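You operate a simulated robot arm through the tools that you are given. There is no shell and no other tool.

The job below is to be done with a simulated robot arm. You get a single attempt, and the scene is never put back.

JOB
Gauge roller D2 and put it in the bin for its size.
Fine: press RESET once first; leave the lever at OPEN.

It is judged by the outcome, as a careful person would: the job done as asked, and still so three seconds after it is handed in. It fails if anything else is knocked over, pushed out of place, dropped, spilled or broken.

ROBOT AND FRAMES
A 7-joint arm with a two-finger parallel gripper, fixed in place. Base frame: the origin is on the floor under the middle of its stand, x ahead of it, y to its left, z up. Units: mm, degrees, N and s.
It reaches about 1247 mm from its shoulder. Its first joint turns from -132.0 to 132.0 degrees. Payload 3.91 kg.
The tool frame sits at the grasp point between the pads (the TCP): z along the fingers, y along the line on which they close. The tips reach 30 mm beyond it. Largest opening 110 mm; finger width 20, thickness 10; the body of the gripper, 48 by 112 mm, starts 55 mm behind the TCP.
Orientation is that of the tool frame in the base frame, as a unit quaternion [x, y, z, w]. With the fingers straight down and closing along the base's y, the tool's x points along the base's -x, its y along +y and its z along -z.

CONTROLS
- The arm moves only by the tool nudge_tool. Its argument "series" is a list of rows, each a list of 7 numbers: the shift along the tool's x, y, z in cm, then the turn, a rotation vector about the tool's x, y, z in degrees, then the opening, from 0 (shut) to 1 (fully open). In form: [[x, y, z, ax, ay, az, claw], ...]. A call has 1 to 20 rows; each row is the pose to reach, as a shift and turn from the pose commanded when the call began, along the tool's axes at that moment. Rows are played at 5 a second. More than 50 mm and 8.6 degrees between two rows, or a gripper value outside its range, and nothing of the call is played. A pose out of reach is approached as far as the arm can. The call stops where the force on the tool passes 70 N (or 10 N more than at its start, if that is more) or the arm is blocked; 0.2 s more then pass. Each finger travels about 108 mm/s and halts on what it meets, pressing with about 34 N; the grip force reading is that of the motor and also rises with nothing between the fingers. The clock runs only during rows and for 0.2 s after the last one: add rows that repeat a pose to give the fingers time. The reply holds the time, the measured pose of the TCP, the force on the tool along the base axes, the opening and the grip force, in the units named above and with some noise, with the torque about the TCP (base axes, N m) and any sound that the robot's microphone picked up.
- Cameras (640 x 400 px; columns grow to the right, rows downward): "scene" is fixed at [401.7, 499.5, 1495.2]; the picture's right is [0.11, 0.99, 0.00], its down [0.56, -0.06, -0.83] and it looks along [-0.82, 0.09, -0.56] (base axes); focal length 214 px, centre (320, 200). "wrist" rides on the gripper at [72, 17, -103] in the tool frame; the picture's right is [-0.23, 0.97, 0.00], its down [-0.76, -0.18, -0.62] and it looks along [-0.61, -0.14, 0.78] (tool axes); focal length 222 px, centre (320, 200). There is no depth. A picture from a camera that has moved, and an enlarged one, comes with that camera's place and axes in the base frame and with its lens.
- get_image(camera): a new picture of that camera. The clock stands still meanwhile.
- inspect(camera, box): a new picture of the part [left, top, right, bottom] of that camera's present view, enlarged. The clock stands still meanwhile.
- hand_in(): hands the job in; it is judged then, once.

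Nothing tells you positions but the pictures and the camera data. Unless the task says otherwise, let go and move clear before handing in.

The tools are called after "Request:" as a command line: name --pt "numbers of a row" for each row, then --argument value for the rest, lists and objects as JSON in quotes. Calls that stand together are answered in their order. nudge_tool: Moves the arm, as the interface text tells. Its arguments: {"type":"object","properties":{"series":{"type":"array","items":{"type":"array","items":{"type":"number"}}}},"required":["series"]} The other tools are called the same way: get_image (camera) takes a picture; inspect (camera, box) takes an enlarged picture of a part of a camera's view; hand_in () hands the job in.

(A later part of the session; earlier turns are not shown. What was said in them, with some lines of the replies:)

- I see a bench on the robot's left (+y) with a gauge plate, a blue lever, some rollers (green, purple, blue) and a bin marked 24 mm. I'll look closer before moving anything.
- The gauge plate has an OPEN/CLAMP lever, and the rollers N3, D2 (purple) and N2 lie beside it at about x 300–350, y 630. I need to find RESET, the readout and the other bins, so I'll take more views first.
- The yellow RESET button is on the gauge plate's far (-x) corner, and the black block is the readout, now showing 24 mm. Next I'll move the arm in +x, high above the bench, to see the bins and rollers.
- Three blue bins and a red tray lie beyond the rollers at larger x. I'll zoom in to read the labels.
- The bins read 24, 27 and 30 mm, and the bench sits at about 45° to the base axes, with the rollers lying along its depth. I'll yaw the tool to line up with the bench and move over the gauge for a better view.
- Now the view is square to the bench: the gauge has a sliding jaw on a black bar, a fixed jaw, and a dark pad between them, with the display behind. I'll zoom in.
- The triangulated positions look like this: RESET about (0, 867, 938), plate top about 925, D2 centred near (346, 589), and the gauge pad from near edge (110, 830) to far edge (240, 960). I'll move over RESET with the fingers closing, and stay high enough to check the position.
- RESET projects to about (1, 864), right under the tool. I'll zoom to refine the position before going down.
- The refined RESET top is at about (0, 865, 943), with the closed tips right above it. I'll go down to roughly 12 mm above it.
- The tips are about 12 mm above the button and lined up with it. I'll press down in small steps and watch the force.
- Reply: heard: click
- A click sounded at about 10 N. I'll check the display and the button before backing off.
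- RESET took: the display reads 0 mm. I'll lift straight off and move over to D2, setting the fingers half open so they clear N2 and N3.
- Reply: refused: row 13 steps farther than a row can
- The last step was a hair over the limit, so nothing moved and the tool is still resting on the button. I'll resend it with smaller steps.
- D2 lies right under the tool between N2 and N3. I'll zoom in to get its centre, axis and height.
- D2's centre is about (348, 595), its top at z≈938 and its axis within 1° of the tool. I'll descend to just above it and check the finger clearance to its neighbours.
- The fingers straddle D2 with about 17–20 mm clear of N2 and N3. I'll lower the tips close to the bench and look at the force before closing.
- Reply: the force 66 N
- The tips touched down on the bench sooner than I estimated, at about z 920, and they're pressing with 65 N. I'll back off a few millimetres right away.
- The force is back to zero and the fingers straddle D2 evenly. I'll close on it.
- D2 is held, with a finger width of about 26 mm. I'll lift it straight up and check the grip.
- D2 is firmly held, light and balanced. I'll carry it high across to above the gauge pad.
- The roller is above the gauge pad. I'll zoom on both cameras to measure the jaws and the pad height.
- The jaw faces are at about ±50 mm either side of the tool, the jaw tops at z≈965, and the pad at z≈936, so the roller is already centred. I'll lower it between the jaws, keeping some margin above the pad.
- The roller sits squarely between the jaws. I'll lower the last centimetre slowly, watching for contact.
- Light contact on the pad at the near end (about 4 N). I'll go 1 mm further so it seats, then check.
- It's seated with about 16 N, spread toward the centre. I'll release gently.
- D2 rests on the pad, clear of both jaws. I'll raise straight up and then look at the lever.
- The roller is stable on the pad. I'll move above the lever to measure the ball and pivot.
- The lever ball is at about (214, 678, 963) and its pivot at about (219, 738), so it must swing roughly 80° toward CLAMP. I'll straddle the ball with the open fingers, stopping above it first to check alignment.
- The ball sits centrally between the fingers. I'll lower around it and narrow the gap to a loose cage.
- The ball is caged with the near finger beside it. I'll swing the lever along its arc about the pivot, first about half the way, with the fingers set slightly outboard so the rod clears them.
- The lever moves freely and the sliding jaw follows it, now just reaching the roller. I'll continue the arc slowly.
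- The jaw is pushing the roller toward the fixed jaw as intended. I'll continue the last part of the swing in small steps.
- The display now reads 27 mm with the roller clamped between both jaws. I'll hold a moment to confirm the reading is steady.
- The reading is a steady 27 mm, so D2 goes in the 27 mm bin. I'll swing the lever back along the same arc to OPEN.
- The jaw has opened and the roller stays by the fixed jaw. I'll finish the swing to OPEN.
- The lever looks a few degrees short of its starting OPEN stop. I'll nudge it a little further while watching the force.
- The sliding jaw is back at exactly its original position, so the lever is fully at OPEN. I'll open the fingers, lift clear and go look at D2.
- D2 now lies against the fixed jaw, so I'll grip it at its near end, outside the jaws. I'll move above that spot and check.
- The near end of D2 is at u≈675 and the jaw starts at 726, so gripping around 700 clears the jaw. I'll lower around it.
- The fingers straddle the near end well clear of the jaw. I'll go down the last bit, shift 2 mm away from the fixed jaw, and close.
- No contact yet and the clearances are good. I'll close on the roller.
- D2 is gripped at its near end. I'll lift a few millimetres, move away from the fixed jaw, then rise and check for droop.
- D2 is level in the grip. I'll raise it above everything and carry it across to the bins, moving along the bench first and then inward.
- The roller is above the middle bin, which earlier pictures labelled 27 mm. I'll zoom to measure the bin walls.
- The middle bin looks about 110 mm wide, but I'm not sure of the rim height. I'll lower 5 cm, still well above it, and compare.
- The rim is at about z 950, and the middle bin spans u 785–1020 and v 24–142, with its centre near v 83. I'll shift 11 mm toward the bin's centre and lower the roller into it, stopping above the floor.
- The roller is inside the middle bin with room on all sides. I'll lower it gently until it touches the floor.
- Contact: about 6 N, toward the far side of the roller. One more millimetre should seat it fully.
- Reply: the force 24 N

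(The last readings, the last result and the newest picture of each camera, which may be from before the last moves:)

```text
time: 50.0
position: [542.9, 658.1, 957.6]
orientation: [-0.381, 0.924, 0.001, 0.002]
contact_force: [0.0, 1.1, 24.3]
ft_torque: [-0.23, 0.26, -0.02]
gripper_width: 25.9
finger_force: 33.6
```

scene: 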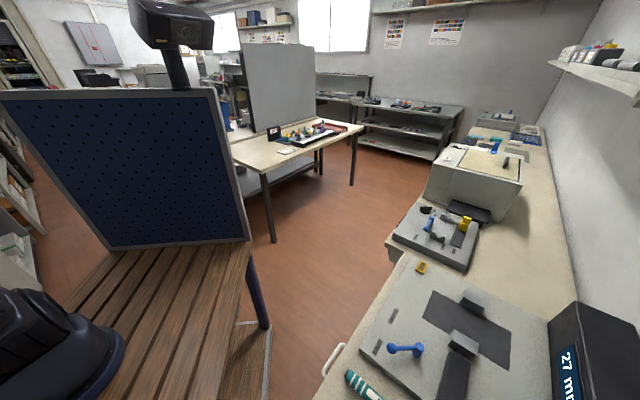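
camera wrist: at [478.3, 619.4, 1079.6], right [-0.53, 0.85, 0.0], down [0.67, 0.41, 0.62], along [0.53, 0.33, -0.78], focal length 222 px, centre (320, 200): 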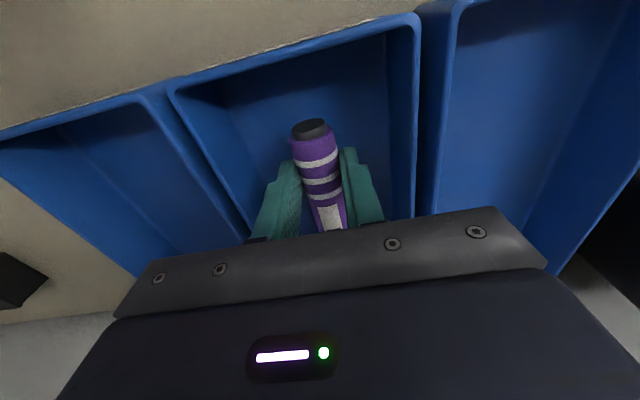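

Both ends are now down in the bin. I'll release gently and look.

Request:
nudge_tool --pt "0 0 0 0 0 0 0.26" --pt "0 0 0 0 0 0 0.3" --pt "0 0 0 0 0 0 0.36" --pt "0 0 0 0 0 0 0.42" --pt "0 0 0 0 0 0 0.42"

Request:
inspect --camera "wrist" --box '[160, 40, 480, 240]'

```text
time: 51.2
position: [542.0, 657.6, 956.7]
orientation: [-0.381, 0.925, 0.0, 0.001]
contact_force: [-0.4, 0.2, -0.5]
ft_torque: [0.01, 0.02, 0.03]
gripper_width: 46.2
finger_force: 0.2
```

```text
2.00 times, centred on (320, 140) of wrist
camera zoom: at [478.0, 619.9, 1058.3], right [-0.53, 0.85, 0.0], down [0.67, 0.41, 0.62], along [0.53, 0.33, -0.78], focal length 444 px, centre (320, 320)
```

zoom: 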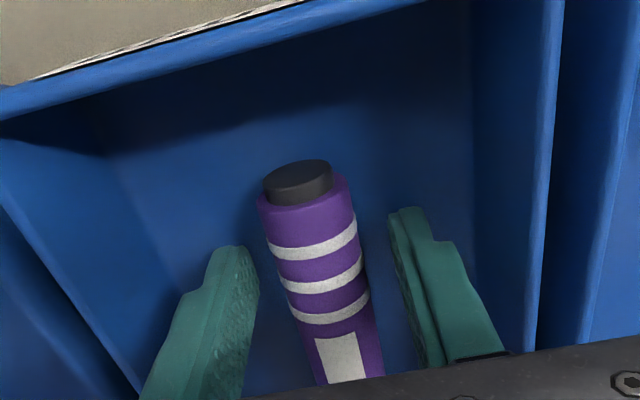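

The roller is released, lying on the bin floor with the fingers clear on both sides. I'll lift straight up and back off toward the robot to see the whole result.

Request:
nudge_tool --pt "0 0 -1.5 0 0 0 0.42" --pt "0 0 -4 0 0 0 0.42" --pt "0 0 -8 0 0 0 0.42" --pt "0 0 -12 0 0 0 0.42" --pt "0 0 -16 0 0 0 0.42" --pt "2 0 -20 0 0 0 0.42" --pt "4 0 -24 0 0 0 0.42" --pt "2 0 -28 0 0 0 0.42"

Request:
get_image --camera "wrist"

Request:
get_image --camera "scene"

```text
time: 53.0
position: [527.7, 643.8, 1236.1]
orientation: [-0.381, 0.925, -0.001, 0.0]
contact_force: [-0.2, -0.5, 0.1]
ft_torque: [-0.04, 0.01, 0.0]
gripper_width: 46.0
finger_force: 0.0
```

```text
taken
camera wrist: at [463.9, 605.9, 1338.1], right [-0.53, 0.85, 0.0], down [0.67, 0.41, 0.62], along [0.53, 0.33, -0.78], focal length 222 px, centre (320, 200)
```

wrist: 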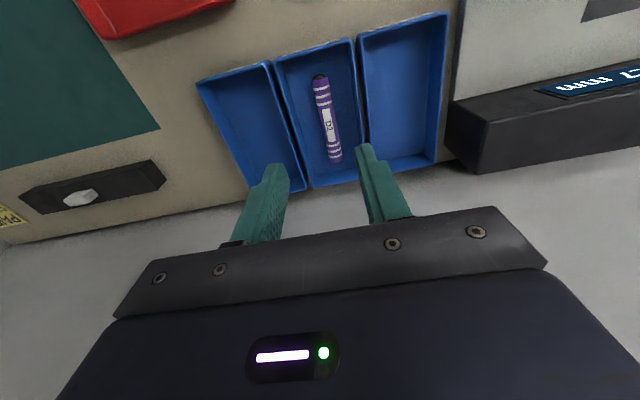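

```text
taken
```

scene: 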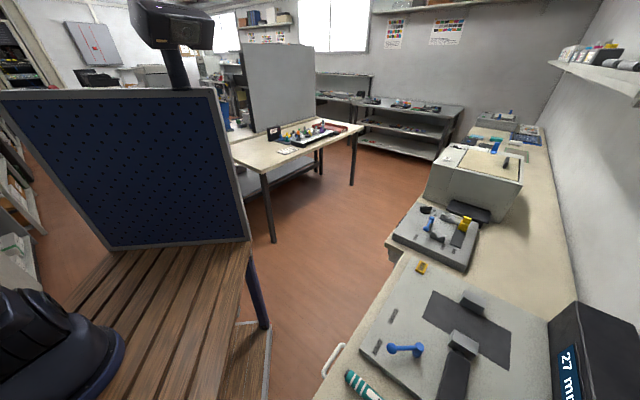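

D2 lies flat in the middle bin, the display reads 27 mm and the lever is at OPEN. I'll pull back toward the robot to confirm the bin label and check that everything else is in place.

Request:
nudge_tool --pt "4 0 0 0 0 0 0.42" --pt "8 0 0 0 0 0 0.42" --pt "12 0 0 0 0 0 0.42" --pt "15.5 1.5 0 0 0 0 0.42" --pt "18 4 0 0 0 0 0.42" --pt "20 7 0 0 0 0 0.42"

Request:
get_image --camera "wrist"

Request:
inspect --camera "wrist" --box '[160, 60, 480, 240]'

Request:
inspect --camera "scene" --box '[340, 260, 500, 400]'

```text
time: 54.4
position: [336.5, 549.5, 1235.9]
orientation: [-0.382, 0.924, 0.0, 0.0]
contact_force: [0.5, -0.5, 0.0]
ft_torque: [0.02, 0.06, 0.0]
gripper_width: 46.2
finger_force: 0.2
```

```text
taken
camera wrist: at [273.1, 512.9, 1337.1], right [-0.53, 0.85, 0.0], down [0.67, 0.41, 0.62], along [0.53, 0.33, -0.78], focal length 222 px, centre (320, 200)
```

wrist: 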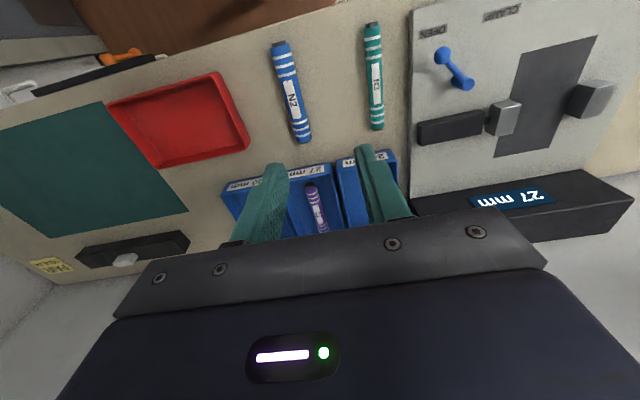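

```text
2.00 times, centred on (320, 150) of wrist
camera zoom: at [273.1, 512.9, 1337.1], right [-0.53, 0.85, 0.0], down [0.67, 0.41, 0.62], along [0.53, 0.33, -0.78], focal length 444 px, centre (320, 300)
```

zoom: 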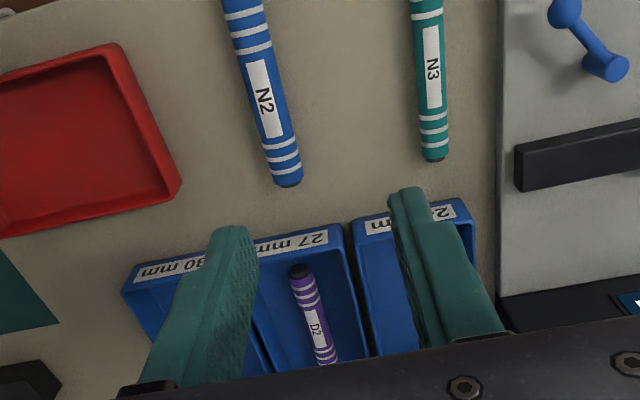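

```text
2.86 times, centred on (420, 330) of scene
camera zoom: at [401.7, 499.5, 1495.2], right [0.11, 0.99, 0.0], down [0.56, -0.06, -0.83], along [-0.82, 0.09, -0.56], focal length 613 px, centre (34, -171)
```

zoom: 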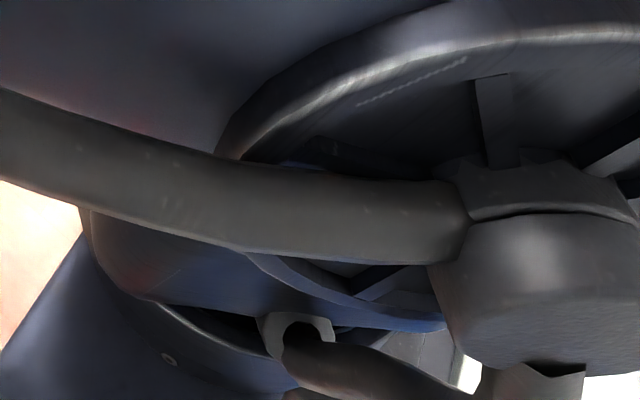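

D2 is in the bin labelled 27 mm, matching its gauged size. The lever is at OPEN, N2 and N3 haven't moved, and the gripper is empty and clear, so I'm handing in.

Request:
hand_in

```text
The job is handed in.
```

D2 gauged at 27 mm and is now lying flat in the 27 mm bin, and the job is handed in.

- **RESET:** I pressed it once, before gauging. It clicked and the display went from 24 mm to 0 mm.
- **Gauging:** With D2 clamped between the jaws, the display held at 27 mm.
- **Lever:** It is back at OPEN, with the sliding jaw where it started.
- **Bench contact:** While reaching down for D2, the fingertips pressed on the bench at about 65 N because I had judged the surface too low. I backed off straight away. Nothing moved, and N2 and N3 are still in their places.
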